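You operate a simulated robot arm through the tools that you are given. There is no shell and no other tool. Be economical: measure what you need, move in short steps, check, and stop when the job is done.

Carry out the task below with a simulated robot arm. There is one attempt and no reset: what you move stays moved.

TASK
Put the ink cartridge labelled "INK 40" from the top of the round table on the green puzzle piece and the ink cartridge marked "INK 30" on top of the brown bookend.
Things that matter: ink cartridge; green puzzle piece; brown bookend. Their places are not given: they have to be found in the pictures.

It is judged by the outcome, as a careful person would: the job done as asked, and still so three seconds after it is handed in. It fails if anything else is knocked over, pushed out of place, dropped, spilled or broken.

THE ROBOT
A 7-joint arm with a two-finger parallel gripper, fixed in place. Base frame: the origin is at the foot of the arm, x ahead of it, y to its left, z up; the work surface is at about z = 0. Lengths are in mm, angles in degrees, forces in N, time in s.
With the tool pointing down near the work surface it reaches from about 240 to 620 mm from the base axis. Its first joint turns from -66.0 to 66.0 degrees. Payload 2.6 kg.
Tool frame: the origin (TCP) lies between the finger pads and is the grasp point; the fingertips stand 30 mm ahead of it; z points along the fingers, y is the line along which they close. The gripper opens to 94 mm. The fingers are 28 mm wide and 10 mm thick; the gripper's body (50 by 96 mm) begins 55 mm behind the TCP.
Orientation is that of the tool frame in the base frame, as a unit quaternion [w, x, y, z]. With the fingers straight down and closing along the base's y, the tool's x points along the base's -x, its y along +y and its z along -z.

THE INTERFACE
- The arm moves only by the tool apply_moves. Its argument "series" is a list of rows, each a list of 5 numbers: the closure, from 0 (fully open) to 1 (shut), then the shift along the tool's x, y, z in mm, then the turn about the tool's z in degrees. In form: [[hand, dx, dy, dz, yaw], ...]. A call has 1 to 8 rows; each row is the pose to reach, as a shift and turn from the pose commanded when the call began, along the tool's axes at that moment. A row lasts 0.2 s, in which the tool goes at most 50 mm and 8.6 degrees; a call with a longer step from one row to the next is refused whole, and so is a gripper value outside its range. A pose out of reach is approached as far as the arm can. The call stops where the force on the tool passes 40 N (or 10 N more than at its start, if that is more) or the arm is blocked; 0.2 s more then pass. The fingers move at their own pace (about 72 mm/s each) and stop on an object; they squeeze with about 43 N. The grip force told is the motor's: it shows also when the fingers shut on nothing. Time passes only in rows, and 0.2 s behind the last, so rows that repeat a pose let the fingers close. It gives the time, the measured TCP pose, the force on the tool (base axes), the opening and the grip force at its end, in the units of the frame above (readings bear some noise), and new pictures: "pictures" is both (left out), scene, wrist or none.
- Cameras (640 x 400 px; columns grow to the right, rows downward): "scene" is fixed at [32.2, 427.7, 570.9]; the picture's right is [-0.81, -0.58, 0.00], its down [-0.30, 0.42, -0.86] and it looks along [0.50, -0.70, -0.52] (base axes); focal length 275 px, centre (320, 200). "wrist" rides on the gripper at [-37, 0, -58] in the tool frame; the picture's right is [0.00, -1.00, 0.00], its down [0.97, 0.00, -0.24] and it looks along [0.24, 0.00, 0.97] (tool axes); focal length 218 px, centre (320, 200).
- measure_at(camera, pixels): there is no depth. For up to 12 entries [column, row, z] of the newest picture of that camera ("zoom" is the newest enlarged one), the place [x, y] in the base frame at which the ray of that pixel passes the height z, good to about 3 mm. No time passes.
- zoom(camera, box): a new picture of the part [left, top, right, bottom] of that camera's present view, enlarged. No time passes.
- sign_off(): hands the job in; it is judged then, once.

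Work in short steps. Measure before you move; look again where a grasp or a placing could have gone wrong, and mend it. You have 60 turns and 120 pictures in all, the two below and enlarged ones among them. Open the gripper and draw the arm clear of the work before you hand the job in, unless the task says otherwise; then end with one line.

The tools are called after ">>>" as a command line: name --pt "numbers of a row" for each row, then --argument value for the rest, lists and objects as JSON in quotes. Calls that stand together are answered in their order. apply_moves: Moves the arm, as the interface text tells. Its arguments: {"type":"object","properties":{"series":{"type":"array"},"pictures":{"type":"string","enum":["both","scene","wrist","none"]}},"required":["series"]} The other tools are called the same way: measure_at (camera, pixels) gives the place at which the rays of pixels pass given heights; zoom (camera, box) takes an enlarged picture of a part of a camera's view; sign_off () hands the job in.

At the start:

```text
time_s: 0.0
eef_pos: [358.6, 40.6, 393.8]
tcp_rot: [-0.001, 0.0, 1.0, 0.0]
force: [0.0, 0.7, 0.1]
grip_width: 94.0
grip_force: 0.0
```

scene: 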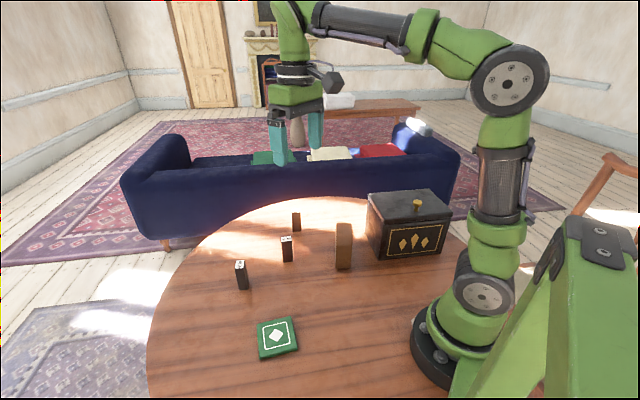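
wrist: 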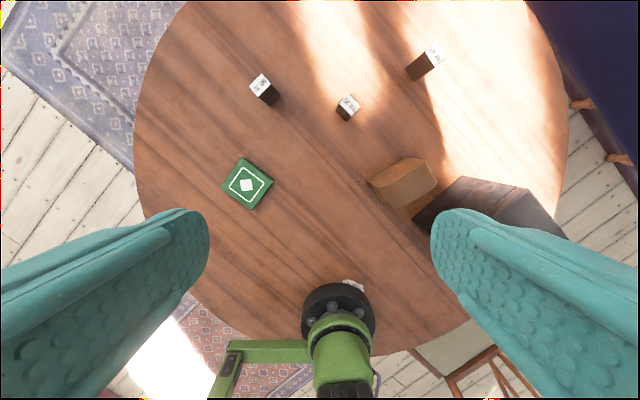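

The pictures show three cartridges; I zoom to read their labels.

>>> zoom --camera "wrist" --box '[230, 30, 390, 130]'

>>> zoom --camera "wrist" --box '[380, 30, 460, 80]'

>>> zoom --camera "scene" --box '[220, 190, 380, 290]'

```text
4.00 times, centred on (310, 80) of wrist
```

zoom: 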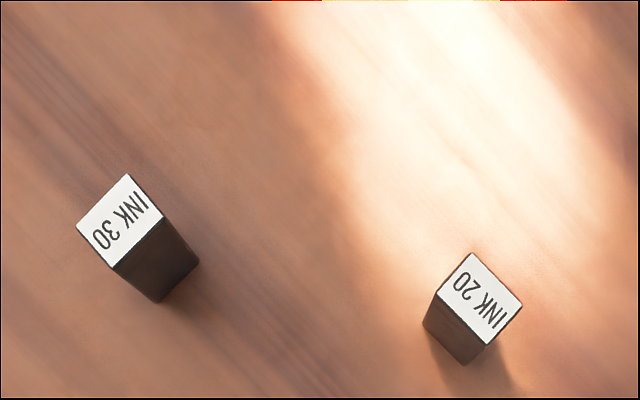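

```text
8.00 times, centred on (420, 55) of wrist
```

zoom: 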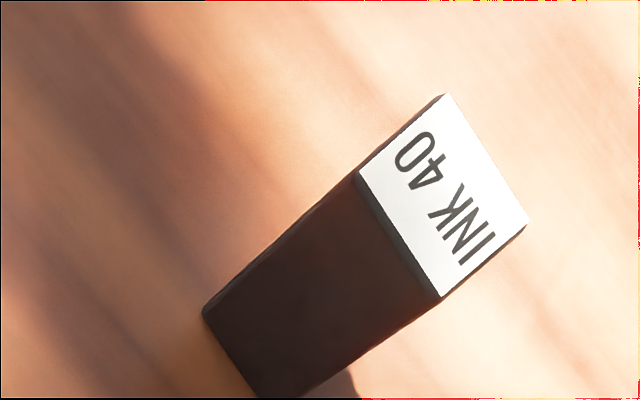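

```text
4.00 times, centred on (300, 240) of scene
```

zoom: 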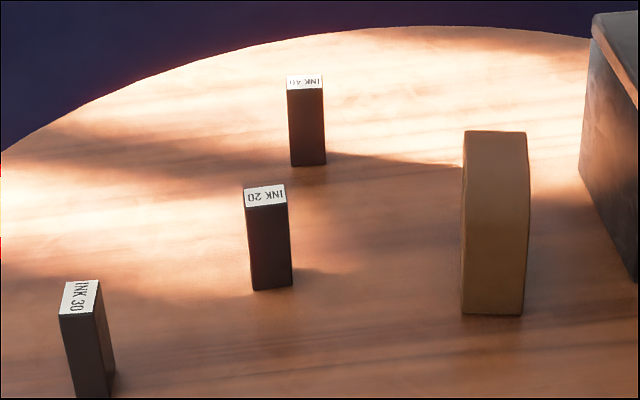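

INK 40 is at wrist (435,55), INK 30 at (262,83), and the bookend at about (405,180). I measure tops and bases in both views to get the heights.

>>> measure_at --camera "wrist" --pixels '[[435.4, 41.9, 60], [445.9, 57.75, 60], [435, 67.1, 60], [424.6, 51.5, 60], [405.4, 68.5, 0], [411.9, 79.6, 0], [262, 73.5, 60], [271, 84.5, 60], [258, 96.5, 60], [249.5, 86, 60], [270, 105, 0], [280, 95.5, 0]]'

>>> measure_at --camera "scene" --pixels '[[293, 231.3, 0], [301.5, 230.8, 0], [292, 212, 60], [300.5, 212, 60], [240, 290, 0], [247.5, 284, 0], [335.5, 268, 0], [350.5, 269, 0], [336.5, 223, 100], [351.5, 223, 100], [336.5, 223, 80], [351.5, 223, 80]]'

>>> zoom --camera "wrist" --box '[350, 140, 478, 220]'

>>> zoom --camera "wrist" --box '[200, 140, 296, 220]'

```text
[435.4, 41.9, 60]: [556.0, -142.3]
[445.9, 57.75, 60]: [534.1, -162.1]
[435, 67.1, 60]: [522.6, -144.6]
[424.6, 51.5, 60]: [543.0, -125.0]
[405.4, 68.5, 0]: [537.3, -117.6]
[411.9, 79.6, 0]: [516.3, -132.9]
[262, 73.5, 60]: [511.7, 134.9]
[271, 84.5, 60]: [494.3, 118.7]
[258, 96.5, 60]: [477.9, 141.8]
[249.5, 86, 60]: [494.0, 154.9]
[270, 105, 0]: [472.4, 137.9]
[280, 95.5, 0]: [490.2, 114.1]
```

```text
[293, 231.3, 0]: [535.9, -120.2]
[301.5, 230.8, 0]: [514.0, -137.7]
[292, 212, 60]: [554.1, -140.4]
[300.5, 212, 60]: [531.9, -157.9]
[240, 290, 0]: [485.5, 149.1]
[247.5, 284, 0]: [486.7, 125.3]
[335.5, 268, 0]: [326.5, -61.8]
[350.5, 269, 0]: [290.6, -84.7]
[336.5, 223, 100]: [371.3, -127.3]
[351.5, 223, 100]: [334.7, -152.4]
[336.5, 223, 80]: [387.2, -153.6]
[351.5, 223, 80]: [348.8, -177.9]
```

```text
5.00 times, centred on (414, 180) of wrist
```

zoom: 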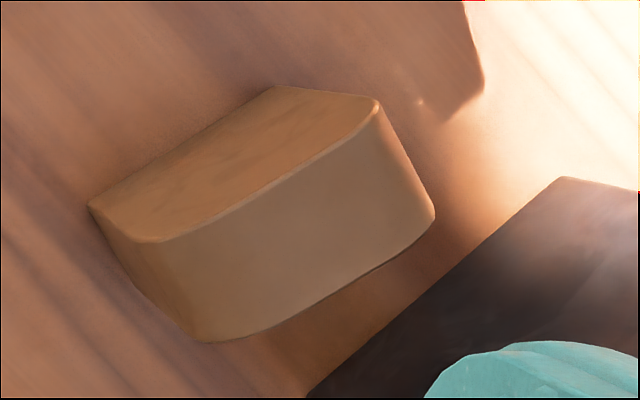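

```text
5.00 times, centred on (248, 180) of wrist
```

zoom: 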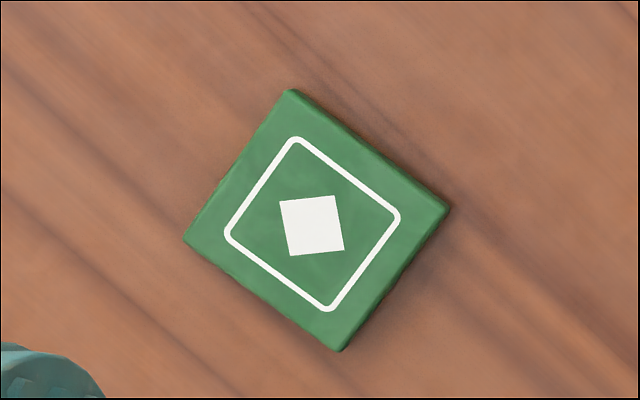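

The bookend's shape is unclear, so I enlarge it in the scene view.

>>> zoom --camera "scene" --box '[300, 210, 396, 270]'

>>> measure_at --camera "wrist" --pixels '[[368, 181, 0], [405, 157, 0], [381, 188, 80], [426, 161, 80], [437, 183, 80], [390, 208, 80], [258.2, 157.8, 12], [290, 181.8, 12], [268, 210, 12], [236.5, 188, 12]]'

```text
6.67 times, centred on (348, 240) of scene
```

zoom: 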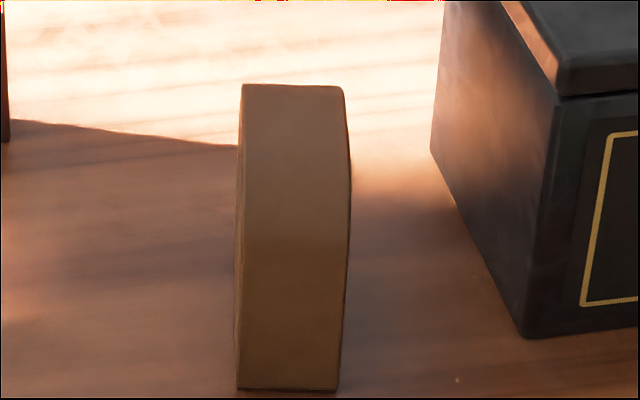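

```text
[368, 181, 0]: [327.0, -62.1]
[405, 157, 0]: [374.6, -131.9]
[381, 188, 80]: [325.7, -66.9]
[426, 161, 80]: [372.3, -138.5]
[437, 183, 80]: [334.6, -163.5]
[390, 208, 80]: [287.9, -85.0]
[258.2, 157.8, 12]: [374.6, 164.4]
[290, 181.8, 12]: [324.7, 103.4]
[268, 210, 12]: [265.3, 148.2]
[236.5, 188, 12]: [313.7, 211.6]
```

Estimates: INK 40 is centred near (532,-134), about 27x20x80 with its short side along -53°. The bookend top is at about z 95, centred near (332,-113), and the puzzle piece is near (320,157). I move above INK 40 and check.

>>> apply_moves --pt "0 -22 -22 24 -4.6" --pt "0 -43 -44 48 -9.2" --pt "0 -65 -66 73 -13.9" --pt "0 -87 -88 97 -18.5" --pt "0 -108 -109 121 -23.1" --pt "0 -130 -131 145 -27.8" --pt "0 -152 -153 170 -32.4" --pt "0 -173 -175 194 -37"

```text
time_s: 1.8
eef_pos: [533.0, -134.7, 201.0]
tcp_rot: [0.0, -0.318, 0.948, 0.0]
force: [-0.6, -0.4, 0.4]
grip_width: 94.0
grip_force: 0.1
```

scene: 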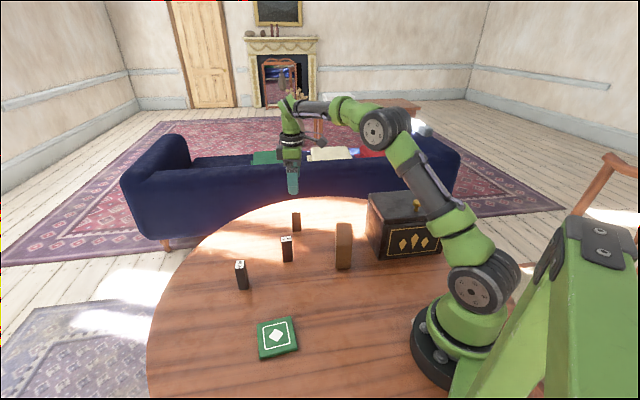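
wrist: 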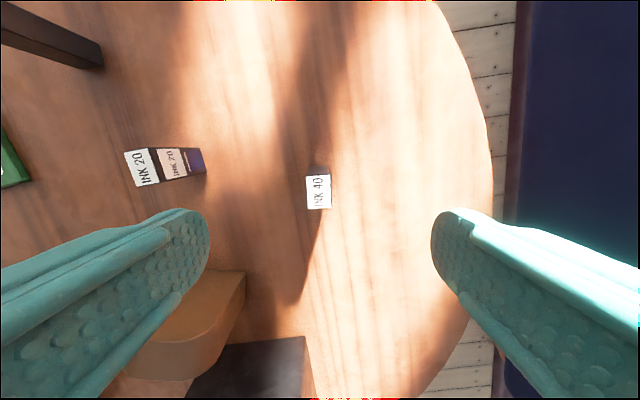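

The label is aligned with the closing line at wrist (306–331, 175–209). I measure its centre.

>>> measure_at --camera "wrist" --pixels '[[306, 176, 78], [330, 174, 78], [331, 208, 78], [308, 209, 78]]'

>>> zoom --camera "wrist" --box '[280, 150, 360, 230]'

```text
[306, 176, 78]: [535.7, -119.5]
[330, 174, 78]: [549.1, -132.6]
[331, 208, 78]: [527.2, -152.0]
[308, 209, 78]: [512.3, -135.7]
```

```text
5.00 times, centred on (320, 190) of wrist
```

zoom: 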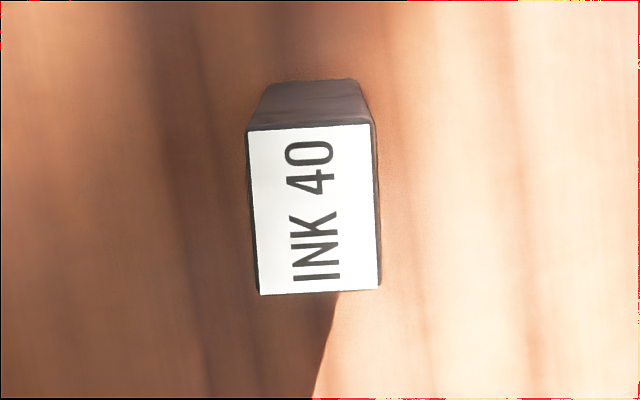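

The centre is (531,-135), with about 3° of extra yaw needed. I descend to TCP z≈50.

>>> apply_moves --pt "0 1.7 0.9 40 -3" --pt "0 1.7 0.9 80 -3" --pt "0 1.7 0.9 120 -3" --pt "0 1.7 0.9 151 -3" --pt "0 1.7 0.9 151 -3"

```text
time_s: 3.0
eef_pos: [530.4, -134.1, 48.6]
tcp_rot: [-0.001, -0.342, 0.94, 0.0]
force: [0.3, -0.5, 0.1]
grip_width: 94.1
grip_force: 0.0
```

scene: 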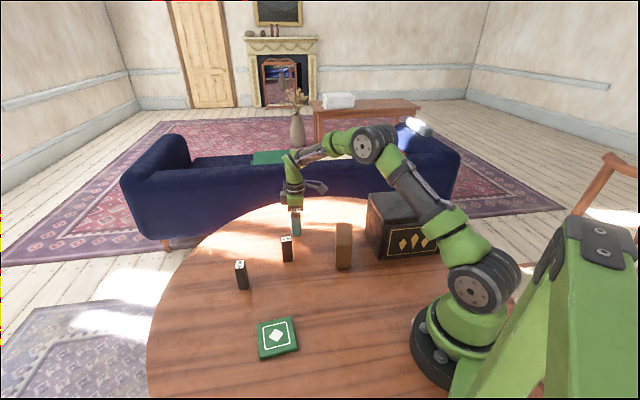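
wrist: 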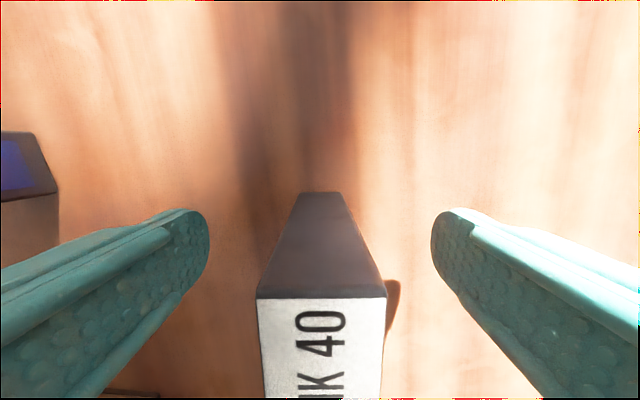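

The cartridge sits centred between the fingers, so I close and then lift a little.

>>> apply_moves --pt "1 0 0 0 0" --pt "1 0 0 0 0" --pt "1 0 0 0 0" --pt "1 0 0 0 0" --pt "1 0 0 0 0" --pt "1 0 0 -10 0" --pt "1 0 0 -30 0" --pictures "wrist"

```text
time_s: 4.6
eef_pos: [530.7, -134.6, 78.7]
tcp_rot: [0.001, -0.342, 0.94, 0.0]
force: [0.0, 0.0, -0.9]
grip_width: 25.4
grip_force: 42.9
```

wrist: 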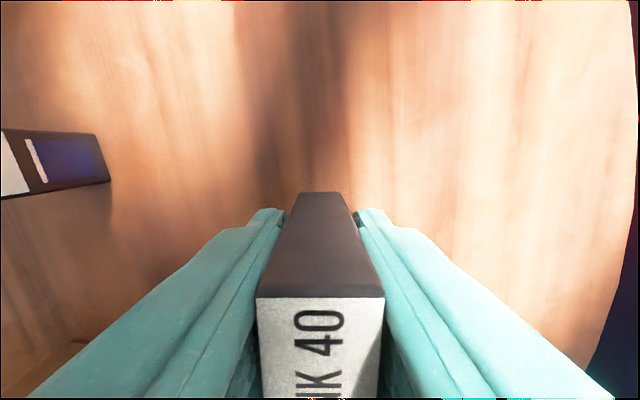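

INK 40 is held. I lift it straight up first, then carry it over the puzzle piece.

>>> apply_moves --pt "1 0 0 -45 0" --pt "1 0 0 -90 0" --pt "1 0 0 -130 0" --pictures "none"

>>> apply_moves --pt "1 -3.3 44.9 0 0" --pt "1 -6.5 89.7 0 0" --pt "1 -9.8 134.6 0 0" --pt "1 -13 179.4 0 0" --pt "1 -16.3 224.3 0 0" --pt "1 -19.6 269.2 0 -3" --pt "1 -22.8 314 0 -6" --pt "1 -26.1 358.9 0 -10"

```text
time_s: 5.4
eef_pos: [530.1, -133.9, 210.0]
tcp_rot: [0.0, -0.342, 0.94, 0.0]
force: [0.3, 0.9, 0.0]
grip_width: 25.5
grip_force: 43.6
```

```text
time_s: 7.2
eef_pos: [318.8, 157.4, 208.6]
tcp_rot: [0.0, -0.423, 0.906, 0.0]
force: [-0.6, 0.3, -0.3]
grip_width: 25.5
grip_force: 43.0
```

scene: 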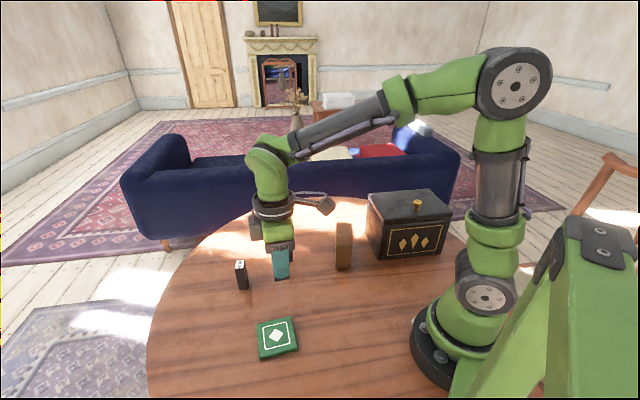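
wrist: 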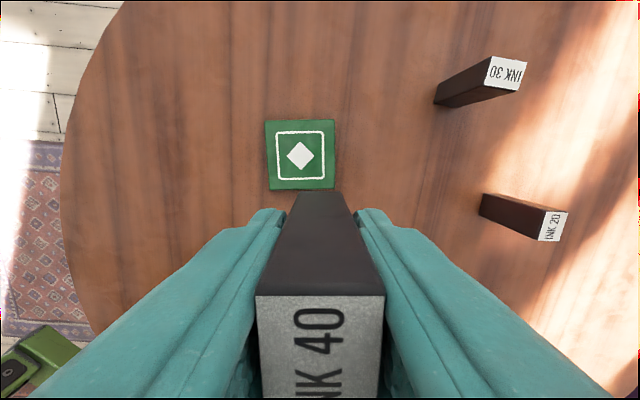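

The puzzle piece shows at wrist centre (300,155). I measure it.

>>> measure_at --camera "wrist" --pixels '[[300, 155.5, 12], [264.5, 121.5, 12], [334, 120, 12], [335.5, 187, 12], [271, 190, 12]]'

>>> measure_at --camera "scene" --pixels '[[276, 335, 12], [276, 335, 6]]'

>>> zoom --camera "scene" --box '[246, 310, 310, 366]'

```text
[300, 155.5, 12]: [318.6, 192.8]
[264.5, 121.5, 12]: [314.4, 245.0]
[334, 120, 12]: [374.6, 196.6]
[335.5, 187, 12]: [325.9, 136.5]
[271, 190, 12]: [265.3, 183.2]
```

```text
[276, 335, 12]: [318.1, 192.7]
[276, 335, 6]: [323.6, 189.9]
```

```text
7.14 times, centred on (278, 338) of scene
```

zoom: 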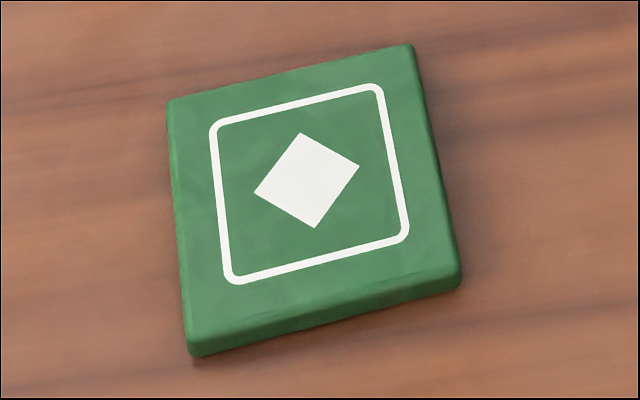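

My first puzzle reading was off because the zoom box had been widened. Both cameras now agree on a centre at (319,192). I shift there and lower part of the way.

>>> apply_moves --pt "1 -13 11 0 0" --pt "1 -26.2 21.7 0 0" --pt "1 -26.2 21.7 45 0" --pt "1 -26.2 21.7 90 0" --pt "1 -26.2 21.7 130 0" --pt "1 -26.2 21.7 138 0"

>>> zoom --camera "scene" --box '[216, 270, 344, 370]'

```text
time_s: 8.6
eef_pos: [319.8, 190.3, 70.7]
tcp_rot: [-0.001, -0.423, 0.906, 0.0]
force: [-0.5, -0.8, -0.7]
grip_width: 25.5
grip_force: 43.3
```

scene: 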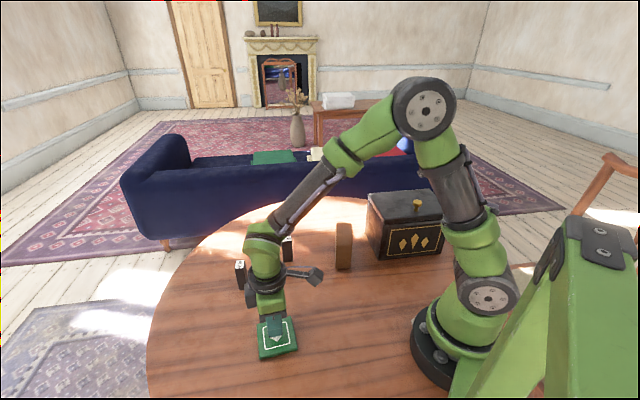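
wrist: 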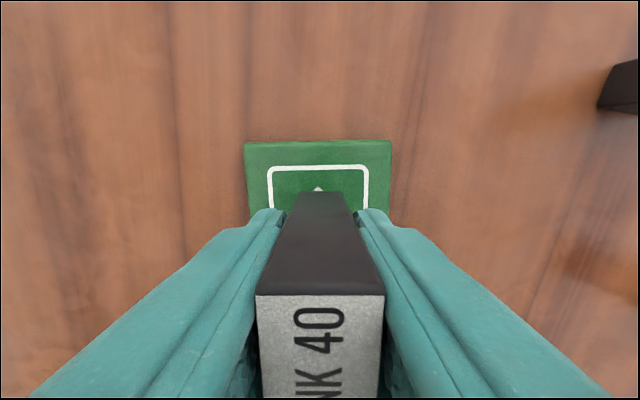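

```text
4.00 times, centred on (280, 320) of scene
```

zoom: 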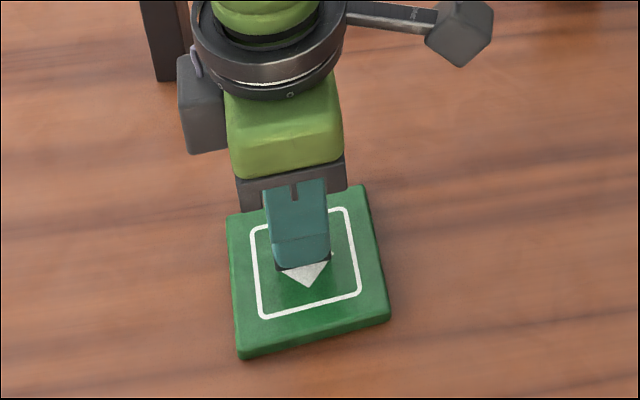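

It is centred over the piece with the bottom at about z 22. I lower slowly, watching the force.

>>> apply_moves --pt "1 0 0 2 0" --pt "1 0 0 4 0" --pt "1 0 0 6 0" --pt "1 0 0 7 0" --pictures "none"

>>> apply_moves --pt "1 0 0 1 0" --pt "1 0 0 2 0" --pictures "none"

```text
time_s: 9.6
eef_pos: [319.6, 192.1, 64.1]
tcp_rot: [0.0, -0.423, 0.906, 0.0]
force: [1.1, 0.6, -1.0]
grip_width: 25.5
grip_force: 43.0
```

```text
time_s: 10.2
eef_pos: [318.5, 191.1, 61.4]
tcp_rot: [0.0, -0.423, 0.906, -0.001]
force: [-0.6, -1.0, -0.7]
grip_width: 25.5
grip_force: 42.8
```

No contact yet, so I go on a millimetre at a time.

>>> apply_moves --pt "1 0 0 1 0" --pt "1 0 0 1 0" --pictures "none"

>>> apply_moves --pt "1 0 0 1 0" --pt "1 0 0 1 0" --pictures "wrist"

>>> zoom --camera "scene" --box '[246, 300, 310, 340]'

```text
time_s: 10.8
eef_pos: [319.3, 190.7, 61.9]
tcp_rot: [0.0, -0.423, 0.906, 0.0]
force: [0.9, -0.1, -0.3]
grip_width: 25.5
grip_force: 43.1
```

```text
time_s: 11.4
eef_pos: [319.4, 192.2, 60.0]
tcp_rot: [0.001, -0.423, 0.906, 0.001]
force: [-1.4, -1.8, 12.5]
grip_width: 25.7
grip_force: 43.2
```

wrist: 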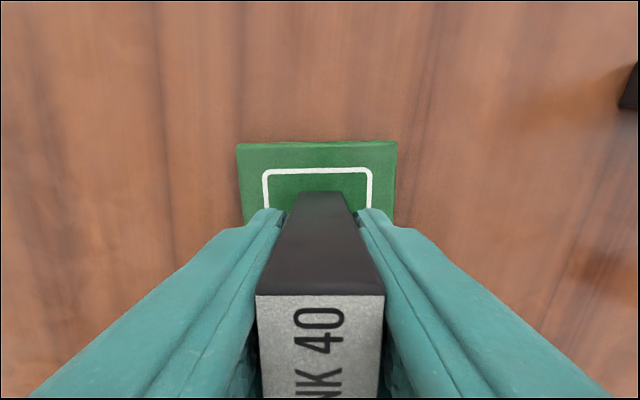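

```text
10.00 times, centred on (278, 320) of scene
```

zoom: 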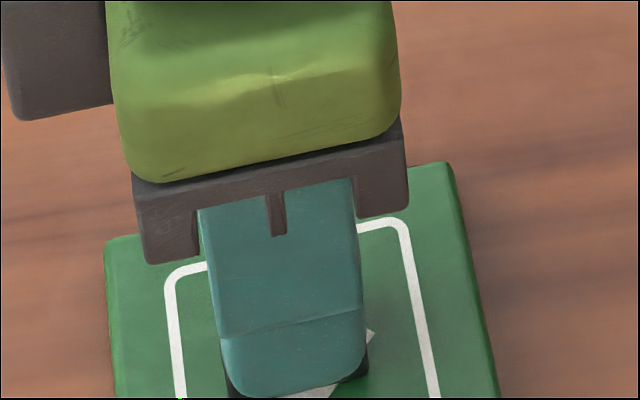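

There is contact at 12.5 N. I release and raise.

>>> apply_moves --pt "0.6 0 0 0 0" --pt "0.3 0 0 0 0" --pt "0 0 0 0 0" --pt "0 0 0 0 0" --pt "0 0 0 -40 0" --pt "0 0 0 -85 0" --pt "0 0 0 -130 0"

```text
time_s: 13.0
eef_pos: [319.5, 190.8, 189.6]
tcp_rot: [0.0, -0.423, 0.906, 0.0]
force: [-0.7, -0.4, -0.8]
grip_width: 94.2
grip_force: 0.1
```

scene: 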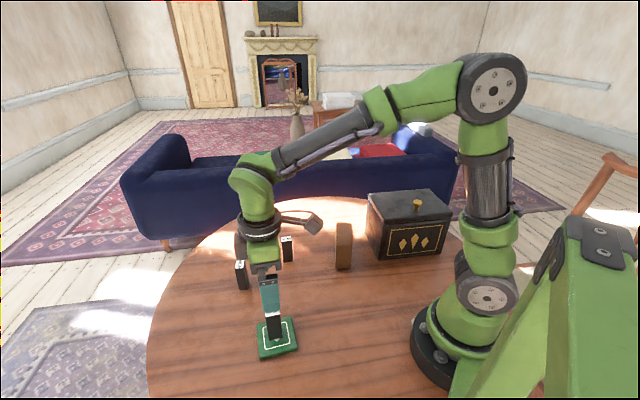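
wrist: 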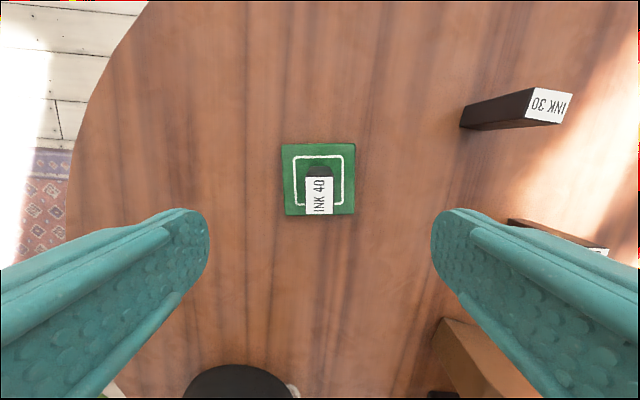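

INK 40 stands on the puzzle piece. Next I move above INK 30, with a yaw that closes along its long side.

>>> apply_moves --pt "0 -16.2 -41.9 0 4" --pt "0 -32.5 -83.8 0 8" --pt "0 -48.7 -125.6 0 12" --pt "0 -64.9 -167.5 0 14" --pt "0 -64.9 -167.5 0 14"

>>> zoom --camera "wrist" --box '[270, 150, 366, 210]'

```text
time_s: 14.2
eef_pos: [490.2, 132.0, 190.0]
tcp_rot: [0.0, -0.309, 0.951, 0.0]
force: [0.5, -0.2, 0.6]
grip_width: 93.9
grip_force: 0.1
```

scene: 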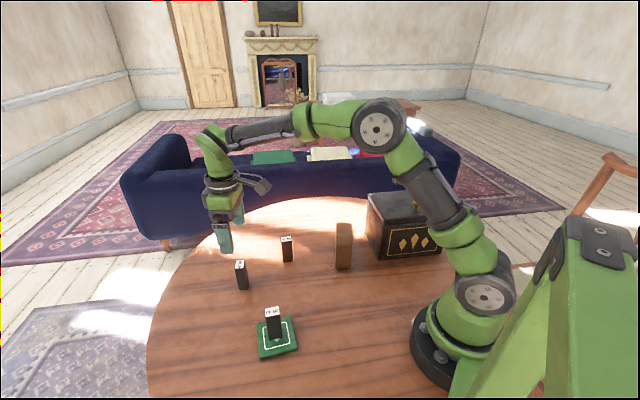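
wrist: 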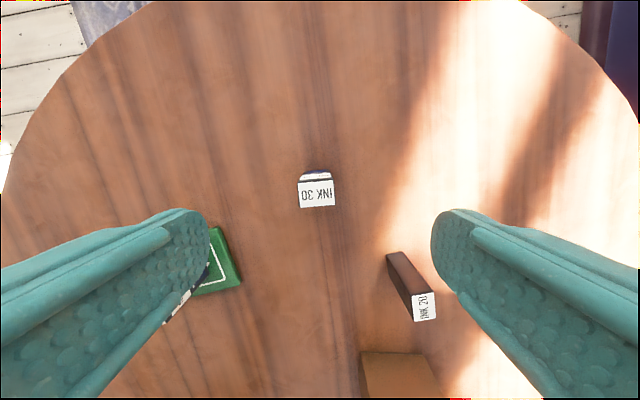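

```text
6.67 times, centred on (318, 180) of wrist
```

zoom: 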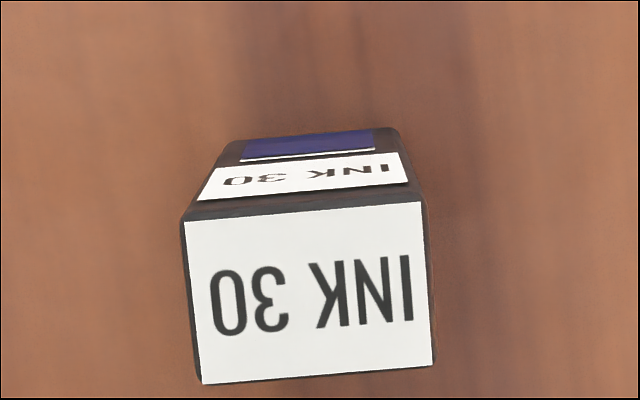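

The tilt calls for about -5° of yaw. I measure the top's centre at (316.4,193.5) and its corners.

>>> measure_at --camera "wrist" --pixels '[[316.4, 193.5, 78], [297.5, 183, 78], [333.9, 180.2, 78], [335.2, 204.5, 78], [300.2, 207.5, 78]]'

```text
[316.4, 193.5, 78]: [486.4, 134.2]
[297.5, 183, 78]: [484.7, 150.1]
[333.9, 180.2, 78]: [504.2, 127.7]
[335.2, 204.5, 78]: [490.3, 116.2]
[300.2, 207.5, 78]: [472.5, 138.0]
```

>>> apply_moves --pt "0 1.3 2.2 40 -5" --pt "0 1.3 2.2 80 -5" --pt "0 1.3 2.2 120 -5" --pt "0 1.3 2.2 140 -5" --pt "0 1.3 2.2 140 -5" --pictures "wrist"

```text
time_s: 15.4
eef_pos: [487.6, 133.9, 50.0]
tcp_rot: [-0.001, -0.35, 0.937, 0.0]
force: [-0.5, 0.7, 0.3]
grip_width: 94.0
grip_force: 0.0
```

wrist: 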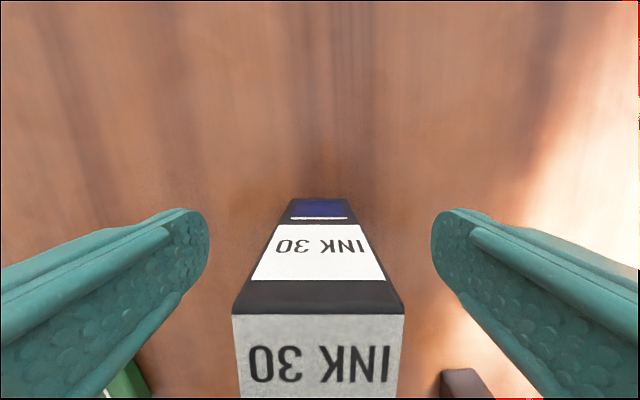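

It is centred and square, so I close and lift.

>>> apply_moves --pt "1 0 0 0 0" --pt "1 0 0 0 0" --pt "1 0 0 0 0" --pt "1 0 0 0 0" --pt "1 0 0 0 0" --pt "1 0 0 -10 0" --pt "1 0 0 -50 0" --pt "1 0 0 -90 0" --pictures "none"

>>> apply_moves --pt "1 0 0 -50 0" --pt "1 0 0 -100 0"

>>> zoom --camera "scene" --box '[300, 210, 396, 270]'

```text
time_s: 17.2
eef_pos: [488.2, 134.3, 139.9]
tcp_rot: [0.0, -0.35, 0.937, -0.001]
force: [-1.0, 0.3, -0.2]
grip_width: 33.0
grip_force: 42.9
```

```text
time_s: 17.8
eef_pos: [487.8, 135.2, 242.0]
tcp_rot: [0.0, -0.351, 0.937, 0.0]
force: [0.4, 0.4, -0.8]
grip_width: 33.2
grip_force: 43.1
```

scene: 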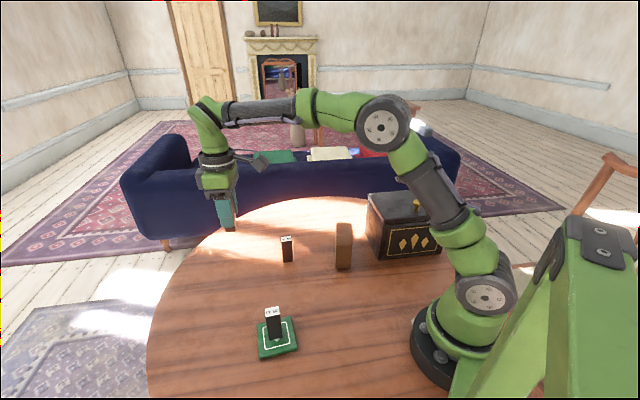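
wrist: 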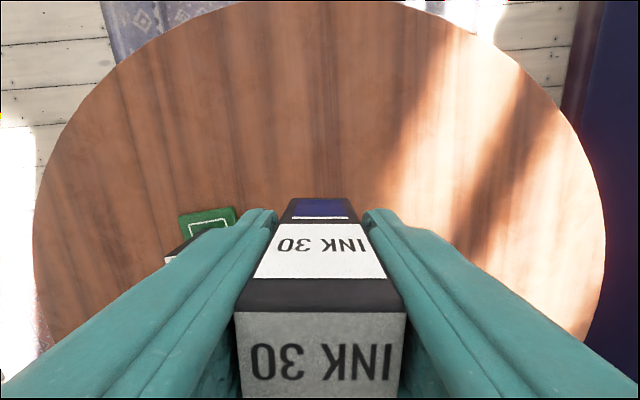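

```text
6.67 times, centred on (348, 240) of scene
```

zoom: 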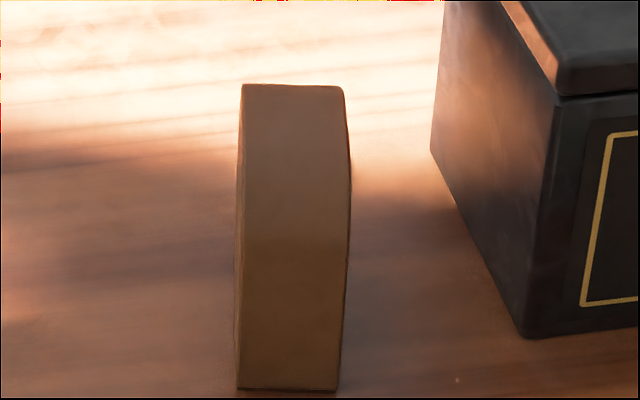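

INK 30 is held with its base 50 mm below the TCP. I carry it at height to above the bookend, at about (333,-108), turning +7° to match its long axis.

>>> apply_moves --pt "1 39.5 -11.7 0 1" --pt "1 79 -23.4 0 2" --pt "1 118.5 -35 0 3" --pt "1 158 -46.7 0 4" --pt "1 197.4 -58.4 0 5" --pt "1 237 -70 0 6" --pt "1 276.4 -81.8 0 7" --pt "1 276.4 -81.8 0 7"

>>> zoom --camera "scene" --box '[290, 160, 450, 280]'

```text
time_s: 19.6
eef_pos: [331.7, -108.0, 238.9]
tcp_rot: [0.0, -0.292, 0.956, 0.0]
force: [0.2, 0.7, -0.5]
grip_width: 33.2
grip_force: 42.9
```

scene: 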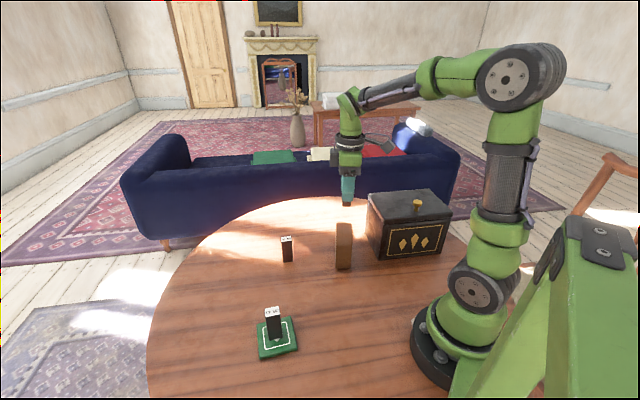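
wrist: 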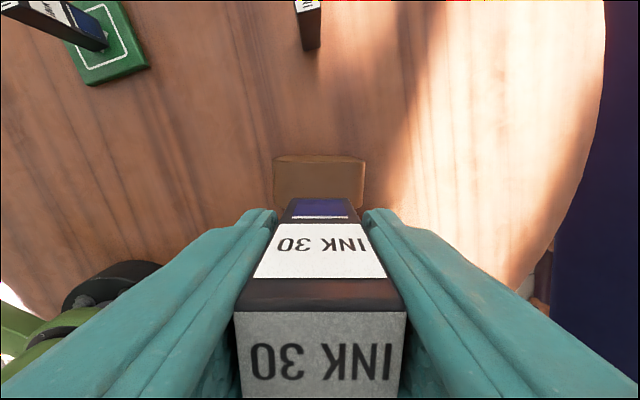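

```text
3.33 times, centred on (370, 220) of scene
```

zoom: 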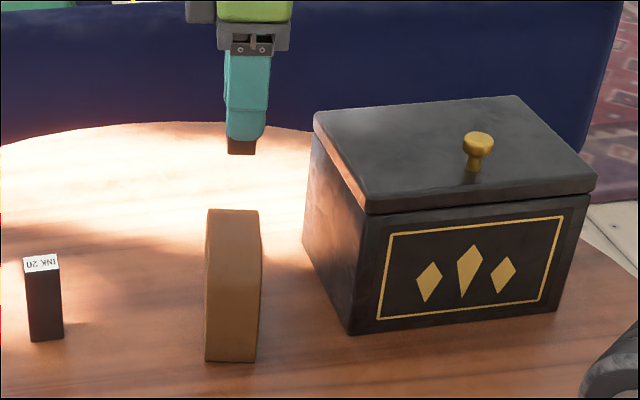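

The bookend spans wrist columns 273–365, centred on the gripper. I enlarge it to check the top.

>>> zoom --camera "wrist" --box '[256, 140, 384, 220]'

>>> measure_at --camera "scene" --pixels '[[379, 260, 0], [384.5, 224.6, 110], [384.5, 224.6, 130], [384.5, 224.6, 95]]'

```text
5.00 times, centred on (320, 180) of wrist
```

zoom: 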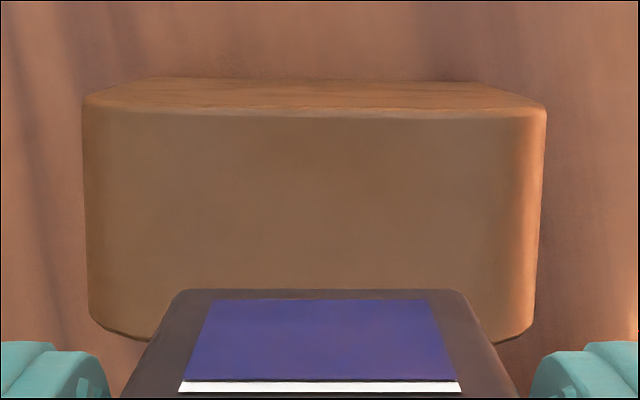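

```text
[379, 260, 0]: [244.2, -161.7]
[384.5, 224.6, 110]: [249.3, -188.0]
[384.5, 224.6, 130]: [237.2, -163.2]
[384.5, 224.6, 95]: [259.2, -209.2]
```

The top surface spans zoom rows about 112–340. I measure its centre and the chest's nearest corners.

>>> measure_at --camera "zoom" --pixels '[[84, 105, 95], [546, 110, 95], [533, 325, 95], [90, 315, 95], [315, 115, 95], [313, 342, 95], [150, 79, 0], [490, 83, 0]]'

>>> measure_at --camera "scene" --pixels '[[368.2, 194.5, 130], [365.5, 232, 0], [384.5, 224.6, 130]]'

```text
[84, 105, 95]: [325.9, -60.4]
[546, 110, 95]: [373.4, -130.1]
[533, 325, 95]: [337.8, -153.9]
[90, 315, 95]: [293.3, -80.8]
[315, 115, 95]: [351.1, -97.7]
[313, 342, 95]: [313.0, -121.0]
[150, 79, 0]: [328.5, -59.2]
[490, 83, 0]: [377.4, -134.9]
```

```text
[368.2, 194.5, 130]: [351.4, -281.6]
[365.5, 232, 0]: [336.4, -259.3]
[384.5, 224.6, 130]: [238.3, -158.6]
```

The bookend centre is (332,-109) and the TCP is at (332,-108). The chest is clear. I lower to just above the top.

>>> apply_moves --pt "1 0 -1 40 0" --pt "1 0 -1 75 0" --pt "1 0 -1 84 0" --pt "1 0 -1 84 0"

>>> zoom --camera "scene" --box '[300, 180, 396, 270]'

```text
time_s: 20.6
eef_pos: [334.3, -110.1, 156.9]
tcp_rot: [0.003, -0.293, 0.956, -0.002]
force: [-3.4, 2.1, 33.6]
grip_width: 33.4
grip_force: 42.6
```

scene: 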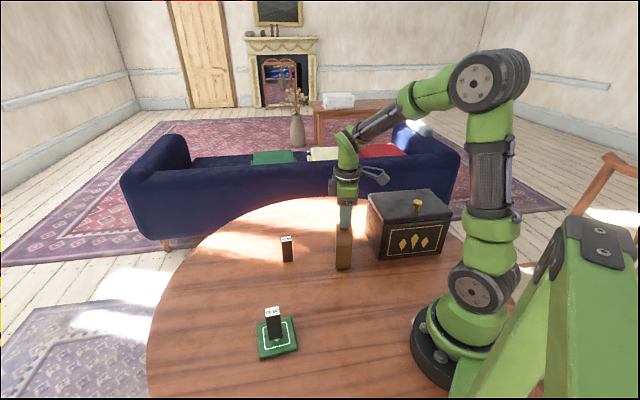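
wrist: 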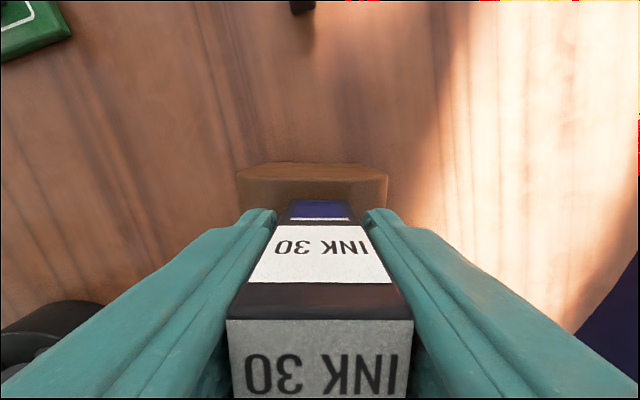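

```text
4.44 times, centred on (348, 225) of scene
```

zoom: 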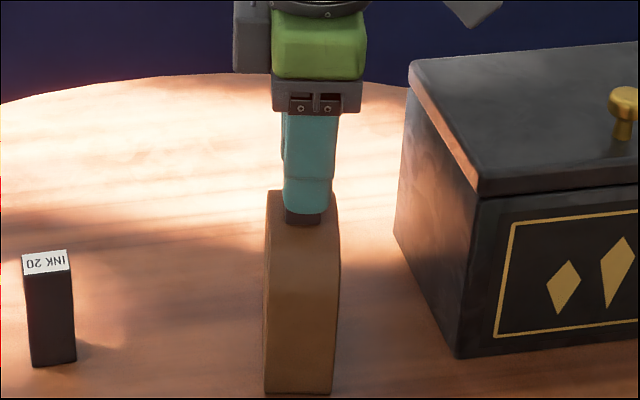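

It touched early at 33.6 N, since the bookend is slightly taller than I estimated. I ease the force off before releasing.

>>> apply_moves --pt "1 0 0 -1 0" --pt "1 0 0 -1 0" --pictures "wrist"

```text
time_s: 21.2
eef_pos: [333.5, -110.8, 157.6]
tcp_rot: [0.001, -0.293, 0.956, -0.001]
force: [5.7, -0.1, 18.0]
grip_width: 32.9
grip_force: 42.7
```

wrist: 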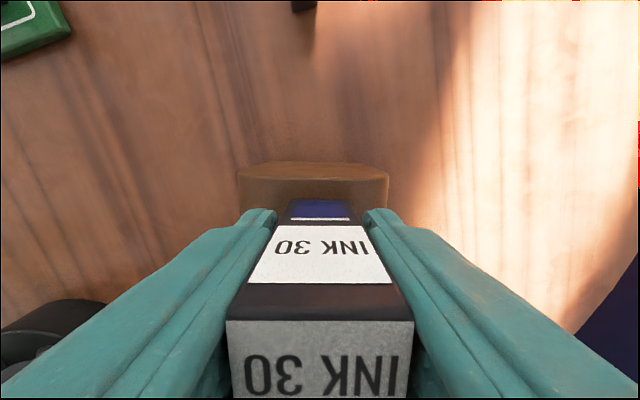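

>>> apply_moves --pt "1 0 0 -1 0" --pt "1 0 0 -1 0" --pictures "none"

>>> zoom --camera "scene" --box '[316, 200, 380, 240]'

```text
time_s: 21.8
eef_pos: [333.1, -110.9, 156.5]
tcp_rot: [-0.002, -0.292, 0.956, 0.0]
force: [4.0, -0.7, 8.6]
grip_width: 33.0
grip_force: 42.8
```

```text
10.00 times, centred on (348, 220) of scene
```

zoom: 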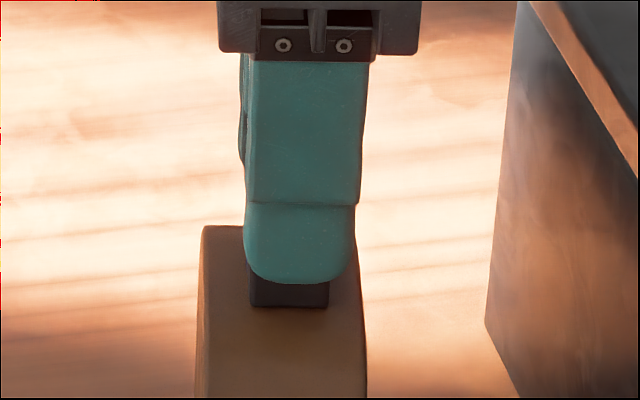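

The force is down to 8.6 N, and the cartridge sits centred across the bookend's width (zoom 250–330 within 200–365). I open in place without lifting.

>>> apply_moves --pt "0.6 0 0 0 0" --pt "0.5 0 0 0 0" --pt "0.3 0 0 0 0" --pt "0.2 0 0 0 0"

>>> zoom --camera "scene" --box '[316, 200, 380, 240]'

```text
time_s: 22.8
eef_pos: [334.1, -110.6, 158.0]
tcp_rot: [-0.001, -0.293, 0.956, 0.0]
force: [-0.7, 0.3, 0.0]
grip_width: 75.3
grip_force: 0.2
```

scene: 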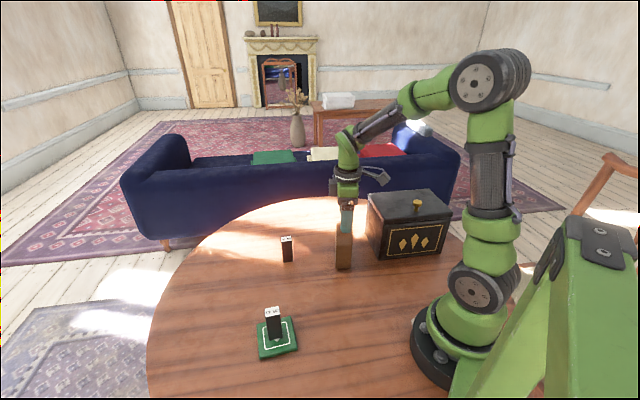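
wrist: 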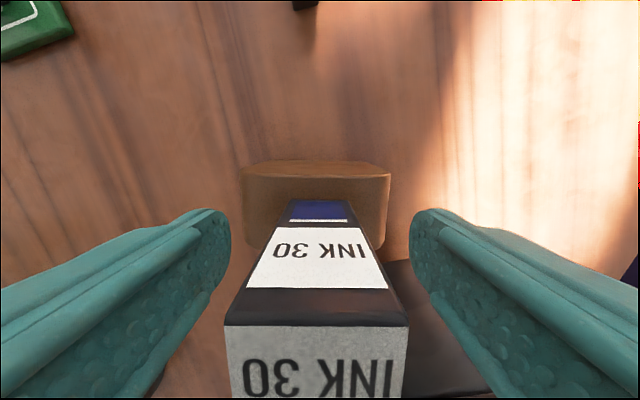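

```text
10.00 times, centred on (348, 220) of scene
```

zoom: 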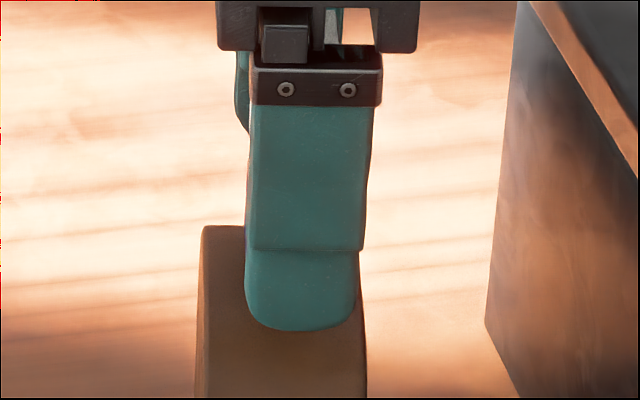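

The cartridge stands free between the fingers, so I raise straight up.

>>> apply_moves --pt "0 0 0 0 0" --pt "0 0 0 -30 0" --pt "0 0 0 -70 0" --pt "0 0 0 -110 0" --pt "0 0 0 -150 0" --pt "0 0 0 -150 0"

>>> zoom --camera "scene" --box '[230, 180, 430, 370]'

```text
time_s: 24.2
eef_pos: [332.8, -109.9, 308.2]
tcp_rot: [0.0, -0.292, 0.956, 0.001]
force: [0.0, 0.2, 0.1]
grip_width: 94.1
grip_force: 0.0
```

scene: 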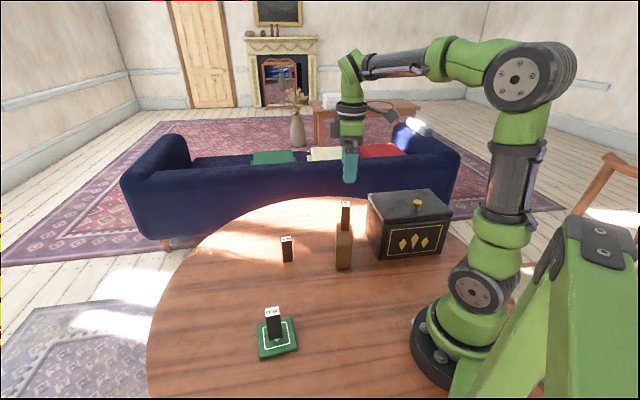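
wrist: 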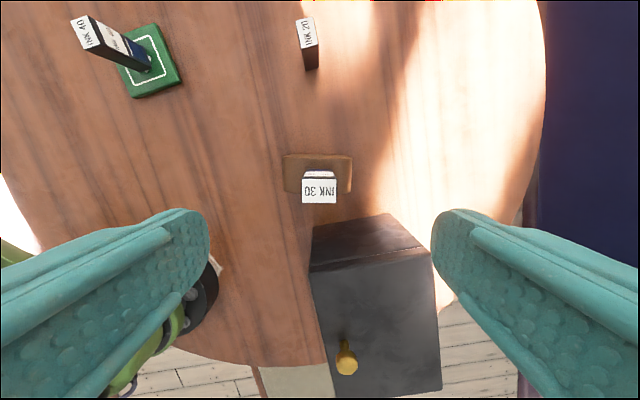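

```text
2.11 times, centred on (330, 275) of scene
```

zoom: 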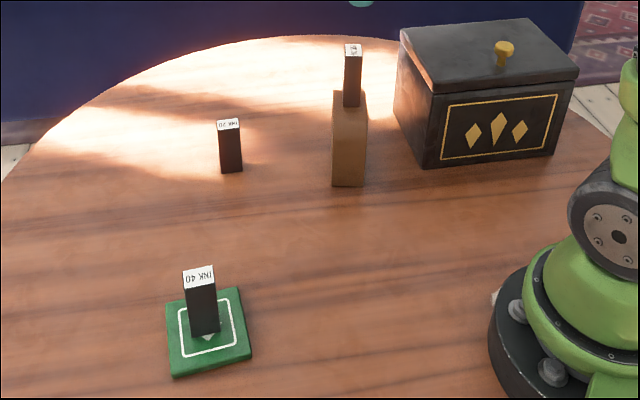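

Both cartridges stand upright where they were asked for. Nothing else has moved, and the arm is clear.

>>> sign_off

```text
The job is handed in.
```

INK 40 is standing on the green puzzle piece and INK 30 is standing on top of the brown bookend, with the gripper open, the arm clear and the job handed in.
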